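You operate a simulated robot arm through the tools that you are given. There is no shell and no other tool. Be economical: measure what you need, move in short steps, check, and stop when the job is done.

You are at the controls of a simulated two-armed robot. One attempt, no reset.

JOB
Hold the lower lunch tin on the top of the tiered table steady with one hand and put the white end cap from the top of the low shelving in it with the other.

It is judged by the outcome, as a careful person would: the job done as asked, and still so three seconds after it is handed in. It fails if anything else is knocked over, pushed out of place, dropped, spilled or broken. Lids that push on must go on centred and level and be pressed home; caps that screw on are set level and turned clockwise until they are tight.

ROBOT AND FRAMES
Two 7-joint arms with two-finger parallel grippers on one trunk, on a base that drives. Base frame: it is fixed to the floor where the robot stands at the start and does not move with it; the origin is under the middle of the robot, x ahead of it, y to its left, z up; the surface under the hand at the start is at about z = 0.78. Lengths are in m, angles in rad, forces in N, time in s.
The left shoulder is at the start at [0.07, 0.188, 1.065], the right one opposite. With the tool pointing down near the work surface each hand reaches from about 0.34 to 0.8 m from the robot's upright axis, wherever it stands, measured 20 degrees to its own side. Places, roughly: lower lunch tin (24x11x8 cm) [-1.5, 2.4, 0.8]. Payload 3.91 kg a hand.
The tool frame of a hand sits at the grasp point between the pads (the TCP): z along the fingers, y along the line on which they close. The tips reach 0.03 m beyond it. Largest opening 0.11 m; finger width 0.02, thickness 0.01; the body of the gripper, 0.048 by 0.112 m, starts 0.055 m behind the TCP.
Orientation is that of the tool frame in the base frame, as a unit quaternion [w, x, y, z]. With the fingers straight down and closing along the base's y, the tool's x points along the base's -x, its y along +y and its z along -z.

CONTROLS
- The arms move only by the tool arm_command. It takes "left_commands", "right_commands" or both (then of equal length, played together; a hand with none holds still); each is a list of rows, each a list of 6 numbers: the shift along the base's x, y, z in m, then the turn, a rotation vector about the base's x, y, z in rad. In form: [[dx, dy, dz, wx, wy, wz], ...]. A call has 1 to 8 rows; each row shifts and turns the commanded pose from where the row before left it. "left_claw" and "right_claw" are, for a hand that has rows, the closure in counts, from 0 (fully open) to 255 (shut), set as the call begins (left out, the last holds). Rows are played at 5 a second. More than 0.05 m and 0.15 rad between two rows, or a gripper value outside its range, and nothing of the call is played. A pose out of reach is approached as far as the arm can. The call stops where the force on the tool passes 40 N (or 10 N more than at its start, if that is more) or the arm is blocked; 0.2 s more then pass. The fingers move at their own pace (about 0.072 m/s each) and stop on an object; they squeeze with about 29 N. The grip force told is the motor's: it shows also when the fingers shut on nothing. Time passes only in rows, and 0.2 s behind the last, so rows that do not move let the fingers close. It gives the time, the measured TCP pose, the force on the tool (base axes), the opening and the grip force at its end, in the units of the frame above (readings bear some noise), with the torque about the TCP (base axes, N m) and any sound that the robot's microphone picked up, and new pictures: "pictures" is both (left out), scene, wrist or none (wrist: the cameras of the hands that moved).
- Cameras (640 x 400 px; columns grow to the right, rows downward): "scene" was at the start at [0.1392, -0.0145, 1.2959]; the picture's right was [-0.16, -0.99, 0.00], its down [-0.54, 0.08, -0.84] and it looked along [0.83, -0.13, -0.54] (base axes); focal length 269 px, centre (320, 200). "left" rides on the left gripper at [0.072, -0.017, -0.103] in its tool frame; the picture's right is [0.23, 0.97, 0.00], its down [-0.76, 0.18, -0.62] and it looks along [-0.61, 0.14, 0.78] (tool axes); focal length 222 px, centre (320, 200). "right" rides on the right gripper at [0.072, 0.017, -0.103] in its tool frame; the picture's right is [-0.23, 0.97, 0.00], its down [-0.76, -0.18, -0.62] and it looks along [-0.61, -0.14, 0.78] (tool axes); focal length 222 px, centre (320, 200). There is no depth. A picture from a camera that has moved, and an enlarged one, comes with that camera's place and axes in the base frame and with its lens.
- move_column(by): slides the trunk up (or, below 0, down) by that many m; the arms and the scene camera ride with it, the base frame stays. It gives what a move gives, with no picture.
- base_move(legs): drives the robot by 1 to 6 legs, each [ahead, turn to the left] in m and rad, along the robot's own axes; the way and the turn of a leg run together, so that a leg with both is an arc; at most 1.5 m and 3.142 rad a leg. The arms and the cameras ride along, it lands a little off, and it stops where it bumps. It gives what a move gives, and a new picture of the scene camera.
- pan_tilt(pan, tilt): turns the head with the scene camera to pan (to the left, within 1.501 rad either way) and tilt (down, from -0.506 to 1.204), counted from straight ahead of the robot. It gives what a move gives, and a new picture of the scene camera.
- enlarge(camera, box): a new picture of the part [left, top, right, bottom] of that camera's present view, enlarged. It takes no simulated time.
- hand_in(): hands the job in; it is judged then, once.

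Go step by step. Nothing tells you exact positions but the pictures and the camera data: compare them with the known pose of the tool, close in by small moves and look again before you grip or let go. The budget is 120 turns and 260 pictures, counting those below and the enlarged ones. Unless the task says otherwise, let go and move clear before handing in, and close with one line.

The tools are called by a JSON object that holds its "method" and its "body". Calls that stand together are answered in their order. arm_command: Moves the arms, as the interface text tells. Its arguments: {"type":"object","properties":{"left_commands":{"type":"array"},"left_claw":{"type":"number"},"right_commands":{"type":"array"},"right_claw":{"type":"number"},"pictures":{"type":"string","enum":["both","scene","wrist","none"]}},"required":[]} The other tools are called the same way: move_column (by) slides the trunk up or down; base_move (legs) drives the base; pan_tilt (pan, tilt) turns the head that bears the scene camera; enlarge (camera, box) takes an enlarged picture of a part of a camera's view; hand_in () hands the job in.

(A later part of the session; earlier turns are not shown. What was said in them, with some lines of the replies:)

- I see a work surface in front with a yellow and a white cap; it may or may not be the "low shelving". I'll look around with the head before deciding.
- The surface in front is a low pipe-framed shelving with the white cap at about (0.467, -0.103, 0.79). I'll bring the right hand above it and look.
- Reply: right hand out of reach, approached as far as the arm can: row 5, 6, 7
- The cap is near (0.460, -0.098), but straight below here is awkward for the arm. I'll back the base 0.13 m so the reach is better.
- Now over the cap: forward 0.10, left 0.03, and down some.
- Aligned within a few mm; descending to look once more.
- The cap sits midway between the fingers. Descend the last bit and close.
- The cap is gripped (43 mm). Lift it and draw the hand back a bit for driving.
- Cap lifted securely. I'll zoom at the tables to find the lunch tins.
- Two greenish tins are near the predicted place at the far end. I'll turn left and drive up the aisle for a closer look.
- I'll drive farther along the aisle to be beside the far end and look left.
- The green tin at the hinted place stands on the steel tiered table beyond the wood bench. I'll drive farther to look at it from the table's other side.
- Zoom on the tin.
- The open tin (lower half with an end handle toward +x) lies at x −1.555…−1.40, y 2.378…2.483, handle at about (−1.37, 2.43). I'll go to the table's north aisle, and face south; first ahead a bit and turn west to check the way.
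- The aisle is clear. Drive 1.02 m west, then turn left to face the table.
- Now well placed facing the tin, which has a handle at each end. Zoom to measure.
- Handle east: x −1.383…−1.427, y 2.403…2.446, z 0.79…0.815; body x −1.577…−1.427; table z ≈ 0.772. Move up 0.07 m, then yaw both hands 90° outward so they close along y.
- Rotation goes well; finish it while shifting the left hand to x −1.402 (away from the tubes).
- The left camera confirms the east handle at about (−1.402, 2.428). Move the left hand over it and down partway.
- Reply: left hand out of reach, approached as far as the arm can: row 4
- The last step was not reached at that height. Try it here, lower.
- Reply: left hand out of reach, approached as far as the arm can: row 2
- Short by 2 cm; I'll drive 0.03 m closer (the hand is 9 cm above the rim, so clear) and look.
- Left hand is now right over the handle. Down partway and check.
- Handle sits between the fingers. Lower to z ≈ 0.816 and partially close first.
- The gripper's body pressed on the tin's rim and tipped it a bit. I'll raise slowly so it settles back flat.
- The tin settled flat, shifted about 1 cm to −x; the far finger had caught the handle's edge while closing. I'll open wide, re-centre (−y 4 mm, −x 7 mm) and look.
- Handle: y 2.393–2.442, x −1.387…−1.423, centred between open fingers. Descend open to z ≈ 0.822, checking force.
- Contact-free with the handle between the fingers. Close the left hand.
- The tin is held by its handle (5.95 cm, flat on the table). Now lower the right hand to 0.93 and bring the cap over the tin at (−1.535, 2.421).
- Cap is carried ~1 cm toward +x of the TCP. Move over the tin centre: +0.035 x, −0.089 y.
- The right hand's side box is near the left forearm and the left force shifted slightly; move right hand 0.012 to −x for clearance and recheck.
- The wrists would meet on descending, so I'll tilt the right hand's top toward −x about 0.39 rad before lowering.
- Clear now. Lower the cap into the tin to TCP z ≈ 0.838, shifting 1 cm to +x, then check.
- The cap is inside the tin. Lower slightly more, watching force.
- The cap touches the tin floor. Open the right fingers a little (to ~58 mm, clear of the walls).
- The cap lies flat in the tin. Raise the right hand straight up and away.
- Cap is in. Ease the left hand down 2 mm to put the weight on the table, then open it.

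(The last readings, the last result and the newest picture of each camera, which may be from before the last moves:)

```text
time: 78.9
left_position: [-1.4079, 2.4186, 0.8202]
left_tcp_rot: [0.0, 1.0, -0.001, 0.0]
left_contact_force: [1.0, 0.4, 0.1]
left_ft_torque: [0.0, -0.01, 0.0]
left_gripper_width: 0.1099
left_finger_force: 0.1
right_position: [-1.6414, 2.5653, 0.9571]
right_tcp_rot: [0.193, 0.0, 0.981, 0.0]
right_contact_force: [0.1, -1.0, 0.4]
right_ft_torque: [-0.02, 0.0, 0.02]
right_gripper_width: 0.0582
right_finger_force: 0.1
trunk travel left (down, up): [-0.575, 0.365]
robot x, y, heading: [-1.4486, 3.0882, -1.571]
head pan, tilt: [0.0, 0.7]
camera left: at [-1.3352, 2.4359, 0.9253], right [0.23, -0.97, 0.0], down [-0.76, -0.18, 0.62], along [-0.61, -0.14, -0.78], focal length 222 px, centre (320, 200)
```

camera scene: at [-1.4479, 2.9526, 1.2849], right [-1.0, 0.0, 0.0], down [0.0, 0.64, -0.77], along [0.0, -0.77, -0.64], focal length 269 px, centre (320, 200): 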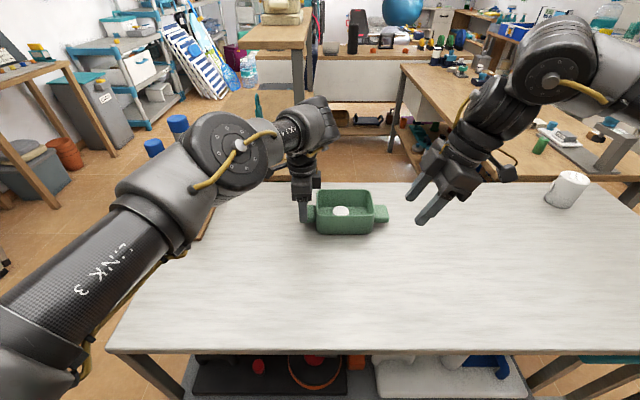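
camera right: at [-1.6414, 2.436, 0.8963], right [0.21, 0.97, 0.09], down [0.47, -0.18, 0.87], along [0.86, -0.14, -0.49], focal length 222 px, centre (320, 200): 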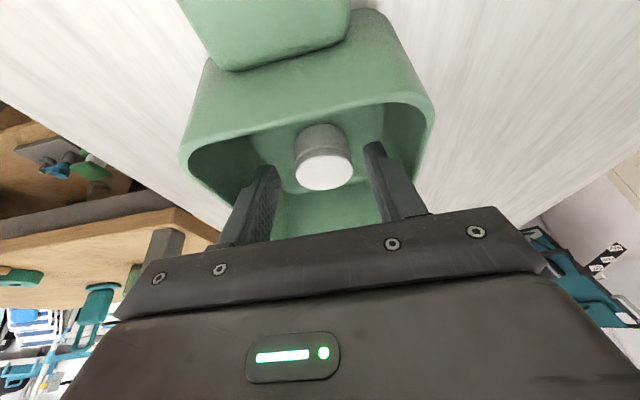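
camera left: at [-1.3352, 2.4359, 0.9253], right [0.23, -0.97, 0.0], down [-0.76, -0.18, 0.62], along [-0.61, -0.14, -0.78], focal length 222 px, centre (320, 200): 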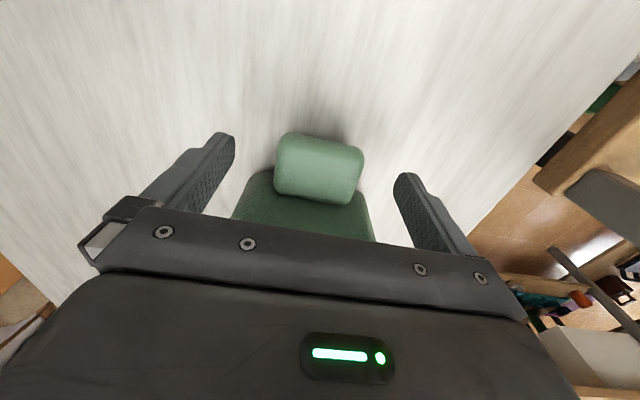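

Released cleanly. Raise the left hand straight up and back toward the robot.

{"method": "arm_command", "body": {"left_commands": [[0, 0, 0.03, 0, 0, 0], [0, 0, 0.04, 0, 0, 0], [0, 0, 0.035, 0, 0, 0], [0, 0.03, 0.02, 0, 0, 0], [0, 0.045, 0.01, 0, 0, 0], [0, 0.045, 0, 0, 0, 0], [0, 0, 0, 0, 0, 0]], "pictures": "scene"}}

{"method": "enlarge", "body": {"camera": "scene", "box": [280, 170, 408, 250]}}

```text
time: 80.5
left_position: [-1.4061, 2.5377, 0.9554]
left_tcp_rot: [0.001, 1.0, -0.002, 0.0]
left_contact_force: [0.6, 0.2, -0.4]
left_ft_torque: [0.02, -0.02, 0.0]
left_gripper_width: 0.11
left_finger_force: 0.1
right_position: [-1.6415, 2.5643, 0.9571]
right_tcp_rot: [0.194, 0.0, 0.981, 0.0]
right_contact_force: [1.0, -0.8, -0.4]
right_ft_torque: [-0.01, 0.01, 0.0]
right_gripper_width: 0.0583
right_finger_force: 0.0
trunk travel left (down, up): [-0.575, 0.365]
robot x, y, heading: [-1.4491, 3.0864, -1.576]
head pan, tilt: [0.0, 0.7]
camera scene: at [-1.4481, 2.9513, 1.2848], right [-1.0, 0.0, 0.0], down [0.0, 0.64, -0.76], along [0.0, -0.76, -0.64], focal length 269 px, centre (320, 200)
```

scene: 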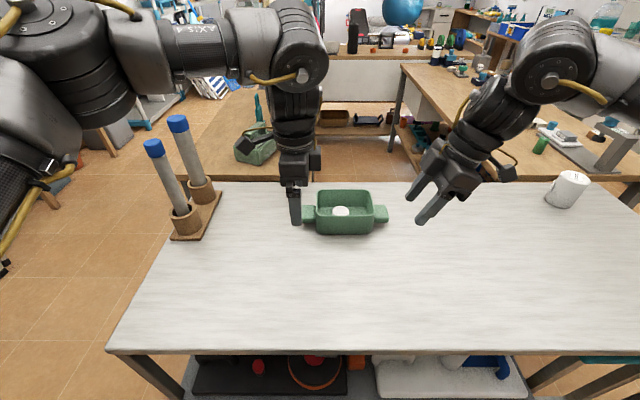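

```text
5.00 times, centred on (344, 210) of scene
camera zoom: at [-1.4481, 2.9513, 1.2848], right [-1.0, 0.0, 0.0], down [0.0, 0.64, -0.76], along [0.0, -0.76, -0.64], focal length 1343 px, centre (200, 150)
```

zoom: 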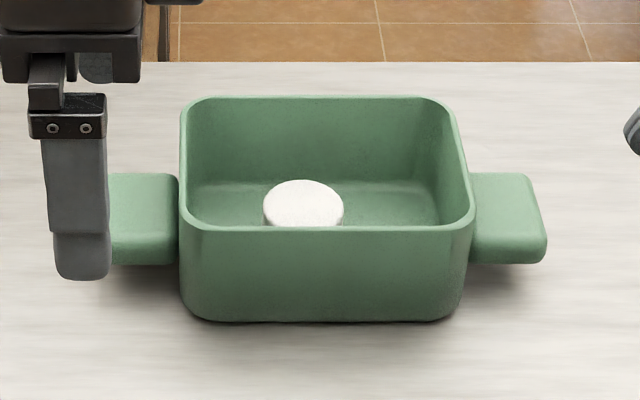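

The tin stands flat with the white cap lying in it, both hands are clear, and nothing else has moved. Handing in.

{"method": "hand_in", "body": {}}

```text
The job is handed in.
```

The white end cap is lying flat in the lower lunch tin on the tiered table; the left hand held the tin by its handle while the right set the cap in, and both hands are now clear. On my first try at the handle the left hand briefly tipped the tin; it settled flat about 1 cm from where it started, before the cap went in.
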